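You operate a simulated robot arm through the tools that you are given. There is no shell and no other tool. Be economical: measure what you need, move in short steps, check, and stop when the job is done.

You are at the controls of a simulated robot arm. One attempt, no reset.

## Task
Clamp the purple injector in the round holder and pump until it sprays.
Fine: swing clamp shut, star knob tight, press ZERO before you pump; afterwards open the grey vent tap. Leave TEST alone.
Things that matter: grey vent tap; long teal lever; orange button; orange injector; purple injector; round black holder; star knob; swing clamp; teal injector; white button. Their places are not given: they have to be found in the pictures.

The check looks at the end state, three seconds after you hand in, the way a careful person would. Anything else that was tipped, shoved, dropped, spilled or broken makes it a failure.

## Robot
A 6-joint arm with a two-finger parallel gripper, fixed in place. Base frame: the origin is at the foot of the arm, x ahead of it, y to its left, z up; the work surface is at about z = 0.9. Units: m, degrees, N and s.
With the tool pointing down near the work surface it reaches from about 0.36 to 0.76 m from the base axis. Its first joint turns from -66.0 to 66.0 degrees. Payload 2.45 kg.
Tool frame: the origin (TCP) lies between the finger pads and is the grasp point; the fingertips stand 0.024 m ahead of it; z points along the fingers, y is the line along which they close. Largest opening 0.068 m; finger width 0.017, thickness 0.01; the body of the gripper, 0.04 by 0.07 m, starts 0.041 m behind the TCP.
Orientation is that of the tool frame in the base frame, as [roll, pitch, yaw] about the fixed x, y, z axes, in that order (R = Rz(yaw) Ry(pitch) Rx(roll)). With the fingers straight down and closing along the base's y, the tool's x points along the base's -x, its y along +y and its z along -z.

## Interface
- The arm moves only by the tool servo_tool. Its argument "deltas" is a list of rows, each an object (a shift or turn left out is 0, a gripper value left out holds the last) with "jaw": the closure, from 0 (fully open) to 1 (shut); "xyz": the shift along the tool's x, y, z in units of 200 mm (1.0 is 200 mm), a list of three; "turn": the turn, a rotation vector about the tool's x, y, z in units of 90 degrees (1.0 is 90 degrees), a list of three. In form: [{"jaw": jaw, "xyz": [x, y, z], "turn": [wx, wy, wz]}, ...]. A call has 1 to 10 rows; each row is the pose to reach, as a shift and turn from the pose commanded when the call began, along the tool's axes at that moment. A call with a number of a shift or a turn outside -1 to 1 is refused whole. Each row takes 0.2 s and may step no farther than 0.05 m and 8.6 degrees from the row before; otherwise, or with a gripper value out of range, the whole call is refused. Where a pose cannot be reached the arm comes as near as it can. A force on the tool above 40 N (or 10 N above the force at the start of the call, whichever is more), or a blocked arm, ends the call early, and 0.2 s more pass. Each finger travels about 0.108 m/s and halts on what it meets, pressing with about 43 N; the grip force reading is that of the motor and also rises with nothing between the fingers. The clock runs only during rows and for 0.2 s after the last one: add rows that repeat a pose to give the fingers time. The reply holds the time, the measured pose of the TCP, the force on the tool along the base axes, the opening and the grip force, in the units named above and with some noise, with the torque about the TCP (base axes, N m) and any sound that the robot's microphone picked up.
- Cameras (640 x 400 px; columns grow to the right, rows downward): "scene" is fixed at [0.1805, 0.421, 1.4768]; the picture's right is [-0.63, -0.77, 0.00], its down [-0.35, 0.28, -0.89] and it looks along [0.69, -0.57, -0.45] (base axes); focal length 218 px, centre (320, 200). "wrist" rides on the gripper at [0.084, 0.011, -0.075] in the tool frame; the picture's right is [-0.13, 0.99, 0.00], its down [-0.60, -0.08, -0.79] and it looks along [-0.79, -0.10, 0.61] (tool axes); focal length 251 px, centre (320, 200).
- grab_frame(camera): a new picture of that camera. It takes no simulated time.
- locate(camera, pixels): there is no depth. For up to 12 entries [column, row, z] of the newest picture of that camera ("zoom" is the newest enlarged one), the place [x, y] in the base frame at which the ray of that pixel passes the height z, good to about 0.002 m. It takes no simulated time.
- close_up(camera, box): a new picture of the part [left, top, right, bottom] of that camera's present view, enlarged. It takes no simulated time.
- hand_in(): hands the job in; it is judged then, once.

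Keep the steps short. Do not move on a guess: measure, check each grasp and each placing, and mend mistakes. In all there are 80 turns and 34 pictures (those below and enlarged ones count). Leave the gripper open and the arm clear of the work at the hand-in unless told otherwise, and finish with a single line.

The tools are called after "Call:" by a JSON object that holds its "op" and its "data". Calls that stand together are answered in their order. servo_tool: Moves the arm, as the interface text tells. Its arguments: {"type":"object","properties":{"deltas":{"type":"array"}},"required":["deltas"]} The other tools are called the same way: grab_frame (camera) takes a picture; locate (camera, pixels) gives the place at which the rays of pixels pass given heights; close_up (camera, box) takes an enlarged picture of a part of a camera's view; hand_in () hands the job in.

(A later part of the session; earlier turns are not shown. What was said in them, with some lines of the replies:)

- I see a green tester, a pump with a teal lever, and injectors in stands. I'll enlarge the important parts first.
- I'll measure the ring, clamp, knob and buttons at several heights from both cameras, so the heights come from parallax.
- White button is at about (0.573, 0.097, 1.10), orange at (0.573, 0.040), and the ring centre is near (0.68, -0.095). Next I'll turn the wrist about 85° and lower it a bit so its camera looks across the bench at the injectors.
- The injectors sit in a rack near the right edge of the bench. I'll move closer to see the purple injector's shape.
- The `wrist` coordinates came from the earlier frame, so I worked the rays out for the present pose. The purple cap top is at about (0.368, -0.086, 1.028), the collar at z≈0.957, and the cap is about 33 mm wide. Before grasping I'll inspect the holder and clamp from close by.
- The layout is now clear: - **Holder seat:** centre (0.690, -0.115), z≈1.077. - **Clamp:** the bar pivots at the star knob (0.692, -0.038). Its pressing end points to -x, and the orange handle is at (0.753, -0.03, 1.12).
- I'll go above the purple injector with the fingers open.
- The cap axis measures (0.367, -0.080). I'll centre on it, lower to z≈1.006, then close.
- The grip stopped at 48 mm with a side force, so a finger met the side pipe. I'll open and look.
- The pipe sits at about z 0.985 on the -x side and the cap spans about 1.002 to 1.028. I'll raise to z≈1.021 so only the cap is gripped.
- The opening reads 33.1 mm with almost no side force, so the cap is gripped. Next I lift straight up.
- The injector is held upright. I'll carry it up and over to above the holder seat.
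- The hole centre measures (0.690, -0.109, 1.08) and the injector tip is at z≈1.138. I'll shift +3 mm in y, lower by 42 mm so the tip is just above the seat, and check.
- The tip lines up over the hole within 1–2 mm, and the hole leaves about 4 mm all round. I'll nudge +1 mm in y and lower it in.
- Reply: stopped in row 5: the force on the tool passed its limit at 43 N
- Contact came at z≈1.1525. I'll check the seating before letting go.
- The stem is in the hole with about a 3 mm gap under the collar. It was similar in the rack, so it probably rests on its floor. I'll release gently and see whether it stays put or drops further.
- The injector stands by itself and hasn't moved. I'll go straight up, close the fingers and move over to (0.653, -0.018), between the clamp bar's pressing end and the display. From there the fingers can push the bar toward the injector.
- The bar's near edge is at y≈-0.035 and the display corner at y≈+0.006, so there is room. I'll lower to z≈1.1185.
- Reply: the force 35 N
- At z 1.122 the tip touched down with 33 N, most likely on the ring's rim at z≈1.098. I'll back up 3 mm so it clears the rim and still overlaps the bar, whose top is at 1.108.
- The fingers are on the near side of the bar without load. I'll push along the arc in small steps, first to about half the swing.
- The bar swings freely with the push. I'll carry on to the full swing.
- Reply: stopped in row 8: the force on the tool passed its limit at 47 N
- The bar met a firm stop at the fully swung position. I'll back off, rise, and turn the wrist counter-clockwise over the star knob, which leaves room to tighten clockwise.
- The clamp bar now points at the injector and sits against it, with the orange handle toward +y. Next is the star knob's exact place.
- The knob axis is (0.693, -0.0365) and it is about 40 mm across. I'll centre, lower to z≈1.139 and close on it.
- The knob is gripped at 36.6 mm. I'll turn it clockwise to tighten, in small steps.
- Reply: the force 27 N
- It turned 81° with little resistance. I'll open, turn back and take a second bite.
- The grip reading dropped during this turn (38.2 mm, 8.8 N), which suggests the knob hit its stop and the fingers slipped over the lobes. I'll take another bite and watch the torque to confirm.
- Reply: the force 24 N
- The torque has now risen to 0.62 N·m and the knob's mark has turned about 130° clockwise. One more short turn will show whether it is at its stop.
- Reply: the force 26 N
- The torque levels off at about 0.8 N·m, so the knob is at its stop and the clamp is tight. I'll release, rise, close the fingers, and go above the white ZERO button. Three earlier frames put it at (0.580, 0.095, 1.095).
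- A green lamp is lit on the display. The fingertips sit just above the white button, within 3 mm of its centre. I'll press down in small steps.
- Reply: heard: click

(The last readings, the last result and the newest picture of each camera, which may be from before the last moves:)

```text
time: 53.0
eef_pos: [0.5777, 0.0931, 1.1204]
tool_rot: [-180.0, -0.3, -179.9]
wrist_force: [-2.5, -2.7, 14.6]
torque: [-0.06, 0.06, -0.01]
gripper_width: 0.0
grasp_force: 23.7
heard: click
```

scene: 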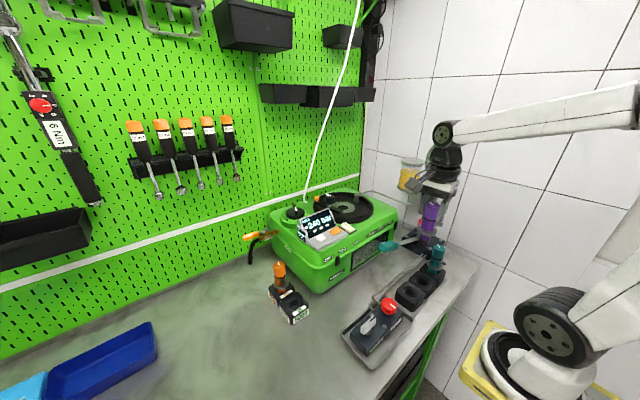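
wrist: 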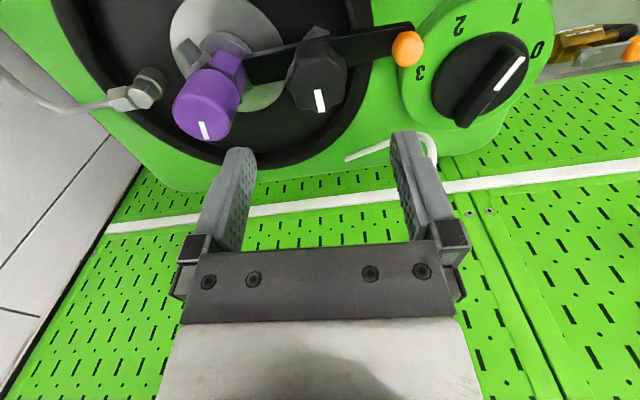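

There was a click, so ZERO is pressed. I'll rise and go over to the teal lever, turning the wrist back to close along x.

Call:
{"op": "servo_tool", "data": {"deltas": [{"xyz": [0, 0, -0.2]}, {"xyz": [0, 0, -0.4]}, {"jaw": 0.5, "xyz": [0.12, -0.1, -0.4], "turn": [0, 0, 0.095]}, {"jaw": 0.2, "xyz": [0.24, -0.2, -0.4], "turn": [0, 0, 0.19]}, {"xyz": [0.36, -0.35, -0.4], "turn": [0, 0, 0.285]}, {"xyz": [0.46, -0.5, -0.4], "turn": [0, 0, 0.38]}, {"xyz": [0.52, -0.65, -0.4], "turn": [0, 0, 0.475]}, {"xyz": [0.52, -0.8, -0.4], "turn": [0, 0, 0.57]}, {"xyz": [0.52, -0.9, -0.4], "turn": [0, 0, 0.665]}, {"xyz": [0.52, -0.99, -0.4], "turn": [0, 0, 0.76]}]}}

Call:
{"op": "servo_tool", "data": {"deltas": [{"turn": [0, 0, 0.08]}, {"turn": [0, 0, 0.16]}, {"turn": [0, 0, 0.24]}]}}

Call:
{"op": "grab_frame", "data": {"camera": "wrist"}}

```text
time: 55.2
eef_pos: [0.4748, -0.1046, 1.1999]
tool_rot: [-179.7, -0.2, 111.5]
wrist_force: [0.1, 0.4, 0.4]
torque: [-0.05, 0.05, 0.0]
gripper_width: 0.0544
grasp_force: 0.1
```

```text
time: 56.0
eef_pos: [0.4742, -0.1047, 1.1999]
tool_rot: [-179.6, 0.1, 90.0]
wrist_force: [-0.1, -0.5, -0.5]
torque: [0.02, 0.05, -0.01]
gripper_width: 0.0544
grasp_force: 0.0
```

```text
2 pictures are left
```

wrist: 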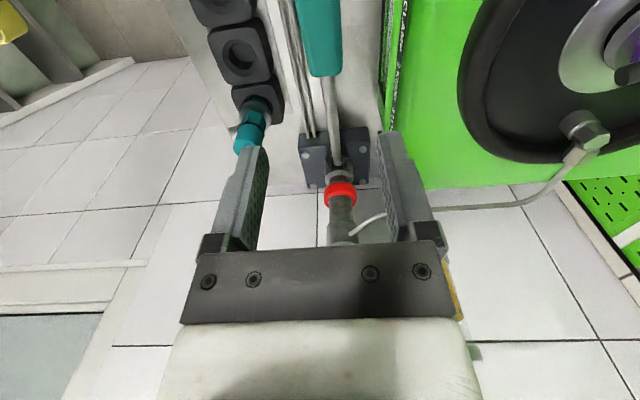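

Call:
{"op": "locate", "data": {"camera": "wrist", "pixels": [[323, 74, 1.01], [323, 74, 1.03], [297, 30, 1.03], [343, 30, 1.03], [297, 30, 1.05], [343, 30, 1.05], [338, 165, 0.97], [338, 165, 1.0], [340, 188, 1.015], [332, 100, 1.0]]}}

```text
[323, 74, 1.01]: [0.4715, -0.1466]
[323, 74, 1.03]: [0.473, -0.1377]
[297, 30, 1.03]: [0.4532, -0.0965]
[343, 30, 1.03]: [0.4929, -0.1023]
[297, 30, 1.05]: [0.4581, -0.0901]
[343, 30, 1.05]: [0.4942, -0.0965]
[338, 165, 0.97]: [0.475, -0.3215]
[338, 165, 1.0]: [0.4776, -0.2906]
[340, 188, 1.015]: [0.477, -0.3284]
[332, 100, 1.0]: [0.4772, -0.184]
```

The handle is about 38 mm thick, centred at (0.474, -0.10, 1.03), running out from the pump column toward +y. I'll open fully, lower onto it and close.

Call:
{"op": "servo_tool", "data": {"deltas": [{"jaw": 0, "xyz": [0, 0, 0.1]}, {"xyz": [0, 0, 0.3]}, {"xyz": [0, 0, 0.5]}, {"xyz": [0, -0.003, 0.65]}, {"xyz": [0, -0.003, 0.75]}, {"xyz": [0, -0.003, 0.81]}, {"xyz": [0, -0.003, 0.81]}]}}

Call:
{"op": "servo_tool", "data": {"deltas": [{"jaw": 0.2}, {"jaw": 0.35}, {"jaw": 0.5}, {"jaw": 0.65}, {"jaw": 0.65}]}}

```text
time: 57.6
eef_pos: [0.4717, -0.1031, 1.0378]
tool_rot: [-179.5, 0.1, 90.1]
wrist_force: [-0.5, 0.1, -0.1]
torque: [-0.03, 0.02, 0.02]
gripper_width: 0.068
grasp_force: 0.1
```

```text
time: 58.8
eef_pos: [0.4743, -0.1057, 1.0385]
tool_rot: [-179.8, -0.1, 90.2]
wrist_force: [17.8, 2.1, -10.5]
torque: [-0.03, -0.51, -0.19]
gripper_width: 0.034
grasp_force: 45.2
```

The handle is gripped at 34 mm, with a side load from being about 3 mm off in x. I'll correct that and try a first down-stroke.

Call:
{"op": "servo_tool", "data": {"deltas": [{"xyz": [0, 0.015, 0]}, {"xyz": [0.01, 0.015, 0.05]}, {"xyz": [0.021, 0.015, 0.1]}, {"xyz": [0.031, 0.015, 0.15]}, {"xyz": [0.036, 0.015, 0.2]}, {"xyz": [0.04, 0.015, 0.25]}]}}

```text
time: 60.2
eef_pos: [0.4755, -0.0958, 0.9868]
tool_rot: [-179.5, 0.0, 90.1]
wrist_force: [-5.1, 4.8, 8.1]
torque: [-1.32, -0.18, -0.94]
gripper_width: 0.0338
grasp_force: 45.6
```

Call:
{"op": "servo_tool", "data": {"deltas": [{"xyz": [0.003, 0, 0.04]}, {"xyz": [0.003, 0, 0.08]}, {"xyz": [0, 0, 0.12]}, {"xyz": [-0.004, 0, 0.16]}, {"xyz": [-0.01, 0, 0.2]}, {"xyz": [-0.016, 0, 0.24]}]}}

```text
time: 60.9
eef_pos: [0.4751, -0.0965, 0.9725]
tool_rot: [-179.5, -0.1, 90.0]
wrist_force: [-9.6, 2.7, 15.7]
torque: [0.1, 0.0, -0.27]
gripper_width: 0.0337
grasp_force: 45.5
stopped in row 3: the force on the tool passed its limit at 60 N (the readings are from after the stop); the commanded pose is now the measured one
```

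The bottom stop is at z≈0.971. Now back up to find the top stop.

Call:
{"op": "servo_tool", "data": {"deltas": [{"xyz": [0, 0, -0.05]}, {"xyz": [0, 0, -0.1]}, {"xyz": [-0.005, 0, -0.15]}, {"xyz": [-0.01, 0, -0.2]}, {"xyz": [-0.019, 0, -0.25]}, {"xyz": [-0.03, 0, -0.3]}, {"xyz": [-0.045, 0, -0.35]}, {"xyz": [-0.06, 0, -0.4]}, {"xyz": [-0.077, 0, -0.45]}]}}

```text
time: 62.5
eef_pos: [0.4754, -0.1052, 1.0375]
tool_rot: [-179.3, 0.0, 90.2]
wrist_force: [3.1, -2.7, -8.9]
torque: [-0.12, -0.59, 0.05]
gripper_width: 0.0339
grasp_force: 44.8
stopped in row 8: the force on the tool passed its limit at 52 N (the readings are from after the stop); the commanded pose is now the measured one
```

The lever travels from 1.038 down to 0.971. I'll pump full strokes.

Call:
{"op": "servo_tool", "data": {"deltas": [{"xyz": [0.017, 0, 0.08]}, {"xyz": [0.03, 0, 0.16]}, {"xyz": [0.039, 0, 0.24]}, {"xyz": [0.043, 0, 0.325]}, {"xyz": [0.043, 0, 0.325]}, {"xyz": [0.039, 0, 0.24]}, {"xyz": [0.03, 0, 0.16]}, {"xyz": [0.017, 0, 0.08]}, {"xyz": [0, 0, 0]}, {"xyz": [0, 0, 0]}]}}

Call:
{"op": "servo_tool", "data": {"deltas": [{"xyz": [0.017, 0, 0.08]}, {"xyz": [0.03, 0, 0.16]}, {"xyz": [0.039, 0, 0.24]}, {"xyz": [0.043, 0, 0.325]}, {"xyz": [0.043, 0, 0.325]}, {"xyz": [0.039, 0, 0.24]}, {"xyz": [0.03, 0, 0.16]}, {"xyz": [0.017, 0, 0.08]}, {"xyz": [0, 0, 0]}, {"xyz": [0, 0, 0]}]}}

Call:
{"op": "servo_tool", "data": {"deltas": [{"xyz": [0.017, 0, 0.08]}, {"xyz": [0.03, 0, 0.16]}, {"xyz": [0.039, 0, 0.24]}, {"xyz": [0.043, 0, 0.325]}, {"xyz": [0.043, 0, 0.325]}, {"xyz": [0.039, 0, 0.24]}, {"xyz": [0.03, 0, 0.16]}, {"xyz": [0.017, 0, 0.08]}, {"xyz": [0, 0, 0]}, {"xyz": [0, 0, 0]}]}}

```text
time: 64.7
eef_pos: [0.4748, -0.105, 1.0371]
tool_rot: [-179.3, 0.1, 90.2]
wrist_force: [19.7, -1.4, -25.3]
torque: [-0.2, -1.12, -0.36]
gripper_width: 0.034
grasp_force: 45.1
```

```text
time: 66.9
eef_pos: [0.4754, -0.1044, 1.0386]
tool_rot: [-179.3, -0.1, 90.2]
wrist_force: [14.3, 2.2, -10.5]
torque: [0.16, -0.15, 0.2]
gripper_width: 0.0355
grasp_force: 7.3
```

```text
time: 69.2
eef_pos: [0.4753, -0.1046, 1.0361]
tool_rot: [-179.4, 0.1, 90.2]
wrist_force: [6.5, -0.7, -12.9]
torque: [-0.16, -0.8, -0.07]
gripper_width: 0.0339
grasp_force: 44.4
stopped in row 10: the force on the tool passed its limit at 41 N (the readings are from after the stop); the commanded pose is now the measured one
```

No spray sound yet after four strokes. I'll keep pumping, this time reading the force partway down.

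Call:
{"op": "servo_tool", "data": {"deltas": [{"xyz": [0.017, 0, 0.08]}, {"xyz": [0.03, 0, 0.16]}, {"xyz": [0.039, 0, 0.24]}, {"xyz": [0.041, 0, 0.29]}]}}

Call:
{"op": "servo_tool", "data": {"deltas": [{"xyz": [0.001, 0, 0.03]}, {"xyz": [0, 0, -0.05]}, {"xyz": [-0.01, 0, -0.13]}, {"xyz": [-0.024, 0, -0.21]}, {"xyz": [-0.041, 0, -0.285]}, {"xyz": [-0.041, 0, -0.285]}]}}

Call:
{"op": "servo_tool", "data": {"deltas": [{"xyz": [0.017, 0, 0.08]}, {"xyz": [0.03, 0, 0.16]}, {"xyz": [0.039, 0, 0.24]}, {"xyz": [0.043, 0, 0.325]}, {"xyz": [0.043, 0, 0.325]}, {"xyz": [0.039, 0, 0.24]}, {"xyz": [0.03, 0, 0.16]}, {"xyz": [0.017, 0, 0.08]}, {"xyz": [0, 0, 0]}, {"xyz": [0, 0, 0]}]}}

Call:
{"op": "close_up", "data": {"camera": "scene", "box": [280, 130, 480, 280]}}

```text
time: 70.2
eef_pos: [0.475, -0.0962, 0.9794]
tool_rot: [-179.5, 0.1, 90.3]
wrist_force: [9.9, 10.9, 7.8]
torque: [-1.2, -0.35, -0.99]
gripper_width: 0.0336
grasp_force: 45.0
```

```text
time: 71.6
eef_pos: [0.4747, -0.1044, 1.0351]
tool_rot: [-179.6, 0.2, 90.2]
wrist_force: [20.6, 0.4, -19.5]
torque: [0.02, -0.86, -0.59]
gripper_width: 0.034
grasp_force: 44.8
```

```text
time: 73.8
eef_pos: [0.4735, -0.1039, 1.0361]
tool_rot: [-179.3, 0.0, 90.1]
wrist_force: [15.7, 0.2, -10.6]
torque: [0.14, -0.12, 0.1]
gripper_width: 0.0364
grasp_force: 7.8
```

```text
2.67 times, centred on (380, 205) of scene
```

zoom: 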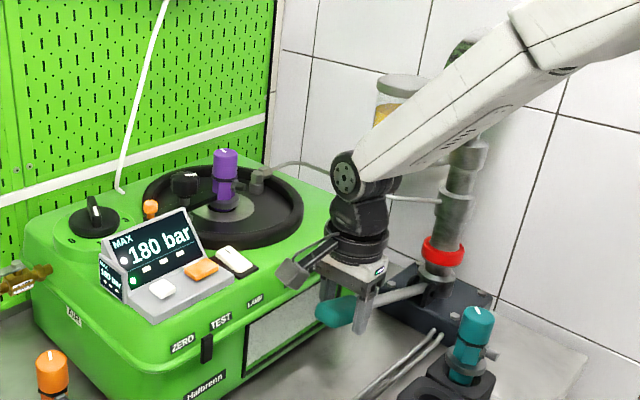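

The display now shows a peak of 180 bar, so pressure is building. I'll pump faster and listen for the spray.

Call:
{"op": "servo_tool", "data": {"deltas": [{"xyz": [0.03, 0, 0.16]}, {"xyz": [0.043, 0, 0.325]}, {"xyz": [0.043, 0, 0.325]}, {"xyz": [0.03, 0, 0.16]}, {"xyz": [0, 0, 0.005]}, {"xyz": [0.03, 0, 0.16]}, {"xyz": [0.043, 0, 0.325]}, {"xyz": [0.043, 0, 0.325]}, {"xyz": [0.03, 0, 0.16]}, {"xyz": [0, 0, 0.005]}]}}

Call:
{"op": "servo_tool", "data": {"deltas": [{"xyz": [0.03, 0, 0.16]}, {"xyz": [0.043, 0, 0.325]}, {"xyz": [0.043, 0, 0.325]}, {"xyz": [0.03, 0, 0.16]}, {"xyz": [0, 0, 0.005]}, {"xyz": [0.03, 0, 0.16]}, {"xyz": [0.043, 0, 0.325]}, {"xyz": [0.043, 0, 0.325]}, {"xyz": [0.03, 0, 0.16]}, {"xyz": [0, 0, 0.005]}]}}

```text
time: 75.0
eef_pos: [0.4741, -0.1035, 1.0257]
tool_rot: [-179.5, 0.2, 90.3]
wrist_force: [5.7, -4.6, -16.5]
torque: [-0.46, -1.52, -0.08]
gripper_width: 0.0342
grasp_force: 45.3
stopped in row 6: the force on the tool passed its limit at 73 N (the readings are from after the stop); the commanded pose is now the measured one
```

```text
time: 77.3
eef_pos: [0.4744, -0.1055, 1.0201]
tool_rot: [-179.4, 0.2, 90.0]
wrist_force: [13.5, -6.2, -17.9]
torque: [0.9, 0.13, -0.03]
gripper_width: 0.034
grasp_force: 45.3
stopped in row 10: the force on the tool passed its limit at 59 N (the readings are from after the stop); the commanded pose is now the measured one
```

No spray sound was reported. The top position now reads lower (1.020), so the grip may have slipped. I'll move up slowly to check.

Call:
{"op": "servo_tool", "data": {"deltas": [{"xyz": [0.004, 0, -0.03]}, {"xyz": [0.0, 0, -0.06]}, {"xyz": [0.0, 0, -0.085]}]}}

```text
time: 77.6
eef_pos: [0.4746, -0.1051, 1.0214]
tool_rot: [-179.6, 0.2, 90.1]
wrist_force: [11.3, -4.2, -14.7]
torque: [0.61, 0.11, -0.02]
gripper_width: 0.0342
grasp_force: 45.1
stopped in row 1: the force on the tool passed its limit at 53 N (the readings are from after the stop); the commanded pose is now the measured one
```

The grip did slip down about 16 mm on the handle. I'll open, return to z≈1.040 and regrip.

Call:
{"op": "servo_tool", "data": {"deltas": [{"jaw": 0.3}, {"jaw": 0}, {"jaw": 0, "xyz": [0, 0.006, -0.05]}, {"jaw": 0, "xyz": [0, 0.006, -0.092]}, {"jaw": 0.3, "xyz": [0, 0.006, -0.092]}, {"jaw": 0.5, "xyz": [0, 0.006, -0.092]}, {"jaw": 0.7, "xyz": [0, 0.006, -0.092]}, {"jaw": 0.7, "xyz": [0, 0.006, -0.092]}]}}

Call:
{"op": "servo_tool", "data": {"deltas": [{"xyz": [0.02, 0, 0.1]}, {"xyz": [0.035, 0, 0.2]}, {"xyz": [0.043, 0, 0.3]}, {"xyz": [0.043, 0, 0.34]}]}}

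```text
time: 79.4
eef_pos: [0.4746, -0.1037, 1.0402]
tool_rot: [-179.4, 0.2, 90.2]
wrist_force: [-9.0, 1.0, 2.9]
torque: [-0.2, -0.58, 0.08]
gripper_width: 0.0335
grasp_force: 44.4
```

```text
time: 80.5
eef_pos: [0.4756, -0.0961, 0.9758]
tool_rot: [-179.6, 0.1, 89.9]
wrist_force: [-7.9, 6.4, 12.6]
torque: [0.09, -0.43, -0.02]
gripper_width: 0.0339
grasp_force: 44.8
stopped in row 4: the force on the tool passed its limit at 48 N (the readings are from after the stop); the commanded pose is now the measured one
```

Call:
{"op": "servo_tool", "data": {"deltas": [{"xyz": [0, 0, -0.08]}, {"xyz": [-0.01, 0, -0.16]}, {"xyz": [-0.025, 0, -0.24]}, {"xyz": [-0.038, 0, -0.31]}, {"xyz": [-0.038, 0, -0.31]}, {"xyz": [-0.018, 0, -0.2]}, {"xyz": [-0.005, 0, -0.1]}, {"xyz": [0, 0, 0.0]}, {"xyz": [0, 0, 0.008]}]}}

Call:
{"op": "servo_tool", "data": {"deltas": [{"xyz": [0, 0, -0.08]}, {"xyz": [-0.01, 0, -0.16]}, {"xyz": [-0.025, 0, -0.24]}, {"xyz": [-0.038, 0, -0.31]}, {"xyz": [-0.038, 0, -0.31]}, {"xyz": [-0.018, 0, -0.2]}, {"xyz": [-0.005, 0, -0.1]}, {"xyz": [0, 0, 0.0]}, {"xyz": [0, 0, 0.008]}]}}

Call:
{"op": "servo_tool", "data": {"deltas": [{"xyz": [0, 0, -0.08]}, {"xyz": [-0.01, 0, -0.16]}, {"xyz": [-0.025, 0, -0.24]}, {"xyz": [-0.038, 0, -0.315]}, {"xyz": [-0.038, 0, -0.315]}]}}

```text
time: 82.5
eef_pos: [0.4746, -0.0933, 0.9727]
tool_rot: [-179.7, 0.2, 90.0]
wrist_force: [-18.0, 11.8, 18.1]
torque: [-0.52, -0.02, -0.15]
gripper_width: 0.0338
grasp_force: 44.7
```

```text
time: 84.5
eef_pos: [0.4754, -0.0953, 0.9723]
tool_rot: [-179.7, 0.1, 90.0]
wrist_force: [-21.2, 6.0, 29.9]
torque: [-0.43, 0.11, -0.15]
gripper_width: 0.0338
grasp_force: 45.1
```

```text
time: 85.7
eef_pos: [0.4762, -0.1039, 1.0337]
tool_rot: [-179.4, 0.1, 90.1]
wrist_force: [-19.6, -20.6, -10.8]
torque: [0.93, -0.15, 0.8]
gripper_width: 0.0337
grasp_force: 44.3
```

That makes about eleven strokes in all. I'll use the last picture for the display, the spray window and the vent tap together.

Call:
{"op": "close_up", "data": {"camera": "scene", "box": [300, 215, 400, 350]}}

```text
2.96 times, centred on (350, 282) of scene
```

zoom: 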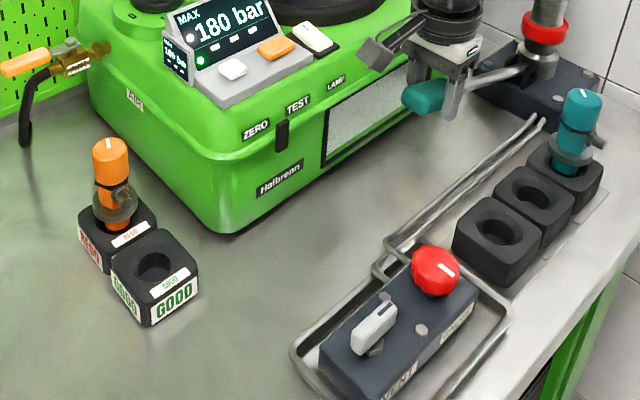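

The peak holds at 180 bar after many more strokes, and the spray window has gone from dark to misty. So it has reached its opening pressure and sprayed. Next I measure the grey vent tap, which sits at the end labelled VENT.

Call:
{"op": "locate", "data": {"camera": "zoom", "pixels": [[357, 340, 0.965], [393, 305, 0.965], [374, 325, 0.965], [374, 325, 0.955], [373, 352, 0.94], [325, 350, 0.935], [478, 290, 0.935], [400, 278, 0.935], [397, 368, 0.935], [437, 265, 0.965], [388, 325, 0.96], [357, 325, 0.965]]}}

```text
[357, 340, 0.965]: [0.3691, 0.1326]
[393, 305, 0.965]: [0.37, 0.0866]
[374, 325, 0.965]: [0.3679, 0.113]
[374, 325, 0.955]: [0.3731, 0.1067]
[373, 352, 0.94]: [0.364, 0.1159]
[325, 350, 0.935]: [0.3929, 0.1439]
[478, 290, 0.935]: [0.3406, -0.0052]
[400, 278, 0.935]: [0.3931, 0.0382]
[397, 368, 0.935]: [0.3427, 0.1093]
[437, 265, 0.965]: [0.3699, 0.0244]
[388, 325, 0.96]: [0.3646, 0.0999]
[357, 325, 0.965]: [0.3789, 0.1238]
```

The tap pivot is at (0.368, 0.110), with the handle along y from 0.087 to 0.133 and its top at z≈0.962. I'll release the lever at its top position, rise, and go over to the tap.

Call:
{"op": "servo_tool", "data": {"deltas": [{"jaw": 0.3}, {"jaw": 0}, {"jaw": 0}, {"xyz": [0, 0, -0.15]}, {"xyz": [0, 0, -0.35]}, {"xyz": [0, 0, -0.5]}, {"xyz": [0.1, -0.1, -0.5]}, {"xyz": [0.3, -0.2, -0.5]}, {"xyz": [0.5, -0.3, -0.5]}, {"xyz": [0.7, -0.4, -0.5]}]}}

```text
time: 87.9
eef_pos: [0.3965, 0.037, 1.1334]
tool_rot: [-179.6, 0.3, 90.0]
wrist_force: [0.3, -0.7, -0.6]
torque: [-0.01, -0.01, -0.03]
gripper_width: 0.0679
grasp_force: 0.0
```

Call:
{"op": "servo_tool", "data": {"deltas": [{"jaw": 0.3, "xyz": [0.18, -0.07, 0]}, {"xyz": [0.365, -0.1425, 0.1]}, {"xyz": [0.365, -0.1425, 0.3]}, {"xyz": [0.365, -0.1425, 0.5]}, {"xyz": [0.365, -0.1425, 0.65]}, {"xyz": [0.365, -0.1425, 0.75]}, {"xyz": [0.365, -0.1425, 0.8]}, {"xyz": [0.365, -0.1425, 0.815]}, {"xyz": [0.365, -0.1425, 0.815]}]}}

Call:
{"op": "servo_tool", "data": {"deltas": [{"jaw": 0.5}, {"jaw": 0.7}, {"jaw": 0.9}, {"jaw": 0.95}, {"jaw": 0.95}]}}

```text
time: 89.9
eef_pos: [0.3676, 0.1108, 0.9702]
tool_rot: [-179.8, 0.3, 90.1]
wrist_force: [0.0, 0.1, 0.4]
torque: [-0.01, 0.0, 0.0]
gripper_width: 0.0475
grasp_force: 0.0
```

```text
time: 91.1
eef_pos: [0.3691, 0.1106, 0.9712]
tool_rot: [180.0, 0.1, 90.1]
wrist_force: [13.7, 0.5, 3.1]
torque: [0.16, -0.29, 0.0]
gripper_width: 0.0146
grasp_force: 6.9
```

The tap handle is gripped at 14.6 mm. I'll relieve the side load and try a small counter-clockwise turn, watching the torque.

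Call:
{"op": "servo_tool", "data": {"deltas": [{"xyz": [0, 0.008, 0]}, {"xyz": [0, 0.008, 0], "turn": [0, 0, -0.06]}, {"xyz": [0, 0.008, 0], "turn": [0, 0, -0.12]}, {"xyz": [0, 0.008, 0], "turn": [0, 0, -0.18]}, {"xyz": [0, 0.008, 0], "turn": [0, 0, -0.24]}]}}

```text
time: 92.3
eef_pos: [0.3704, 0.1087, 0.9713]
tool_rot: [-179.7, 0.0, 111.8]
wrist_force: [15.4, 3.1, -2.1]
torque: [-0.05, -0.22, 0.0]
gripper_width: 0.0152
grasp_force: 7.1
```

The handle follows counter-clockwise with no resistance. I'll continue to a full quarter turn.

Call:
{"op": "servo_tool", "data": {"deltas": [{"turn": [0, 0, -0.08], "jaw": 1}, {"turn": [0, 0, -0.16]}, {"turn": [0, 0, -0.24]}, {"turn": [0, 0, -0.32]}, {"turn": [0, 0, -0.4]}, {"turn": [0, 0, -0.48]}, {"turn": [0, 0, -0.56]}, {"turn": [0, 0, -0.64]}, {"turn": [0, 0, -0.72]}]}}

```text
time: 94.3
eef_pos: [0.3722, 0.1116, 0.9714]
tool_rot: [-180.0, 0.0, 176.6]
wrist_force: [17.5, 29.3, -21.0]
torque: [0.15, -0.11, -0.01]
gripper_width: 0.0129
grasp_force: 33.0
```

I've turned about 86°. I'll turn a bit further to feel for the end stop.

Call:
{"op": "servo_tool", "data": {"deltas": [{"turn": [0, 0, -0.06]}, {"turn": [0, 0, -0.12]}]}}

```text
time: 94.9
eef_pos: [0.372, 0.1122, 0.9712]
tool_rot: [-180.0, 0.2, -172.7]
wrist_force: [10.7, 36.4, -6.9]
torque: [0.27, 0.17, -0.82]
gripper_width: 0.0146
grasp_force: 33.9
```

The torque jumped to 0.82 N·m at just over 90°, so the tap is at its open stop. I'll relax the over-turn, release and rise clear.

Call:
{"op": "servo_tool", "data": {"deltas": [{"turn": [0, 0, 0.05]}, {"jaw": 0.7, "turn": [0, 0, 0.05]}, {"jaw": 0.4, "turn": [0, 0, 0.05]}, {"jaw": 0.3, "turn": [0, 0, 0.05]}, {"jaw": 0.3, "turn": [0, 0, 0.05]}]}}

```text
time: 96.1
eef_pos: [0.3675, 0.1097, 0.9716]
tool_rot: [-179.8, -0.4, -177.2]
wrist_force: [0.2, 1.1, -0.4]
torque: [0.0, -0.04, 0.02]
gripper_width: 0.0474
grasp_force: 0.1
```

I have no pictures left, so I'll check the tap's angle by touch. Closing along y should again read about 14.6 mm if the handle now lies along x.

Call:
{"op": "servo_tool", "data": {"deltas": [{"jaw": 0.5}, {"jaw": 0.7}, {"jaw": 0.85}, {"jaw": 0.85}]}}

Call:
{"op": "servo_tool", "data": {"deltas": [{"jaw": 0.5}, {"jaw": 0.2}, {"jaw": 0}, {"xyz": [0, 0, -0.15]}, {"xyz": [0, 0, -0.35]}, {"xyz": [0, 0, -0.55]}, {"xyz": [0, 0, -0.75]}, {"xyz": [0, 0, -0.95]}]}}

```text
time: 97.1
eef_pos: [0.3693, 0.1094, 0.9718]
tool_rot: [-179.8, -0.4, -177.3]
wrist_force: [-2.4, 9.8, -0.1]
torque: [0.13, -0.08, -0.08]
gripper_width: 0.0175
grasp_force: 4.4
```

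```text
time: 98.9
eef_pos: [0.3692, 0.1112, 1.1614]
tool_rot: [-179.8, -0.4, -177.3]
wrist_force: [-0.1, 0.1, 0.9]
torque: [0.0, -0.02, -0.01]
gripper_width: 0.0679
grasp_force: 0.0
```

The handle lies along x, so the tap is open, and the arm is clear with the gripper open. Handing in.

Call:
{"op": "hand_in", "data": {}}

```text
The job is handed in.
```

I clamped the purple injector, tightened the star knob, pressed ZERO, pumped until the peak held at 180 bar and the spray window misted, and opened the grey vent tap (confirmed by touch, no pictures left); TEST was not touched.
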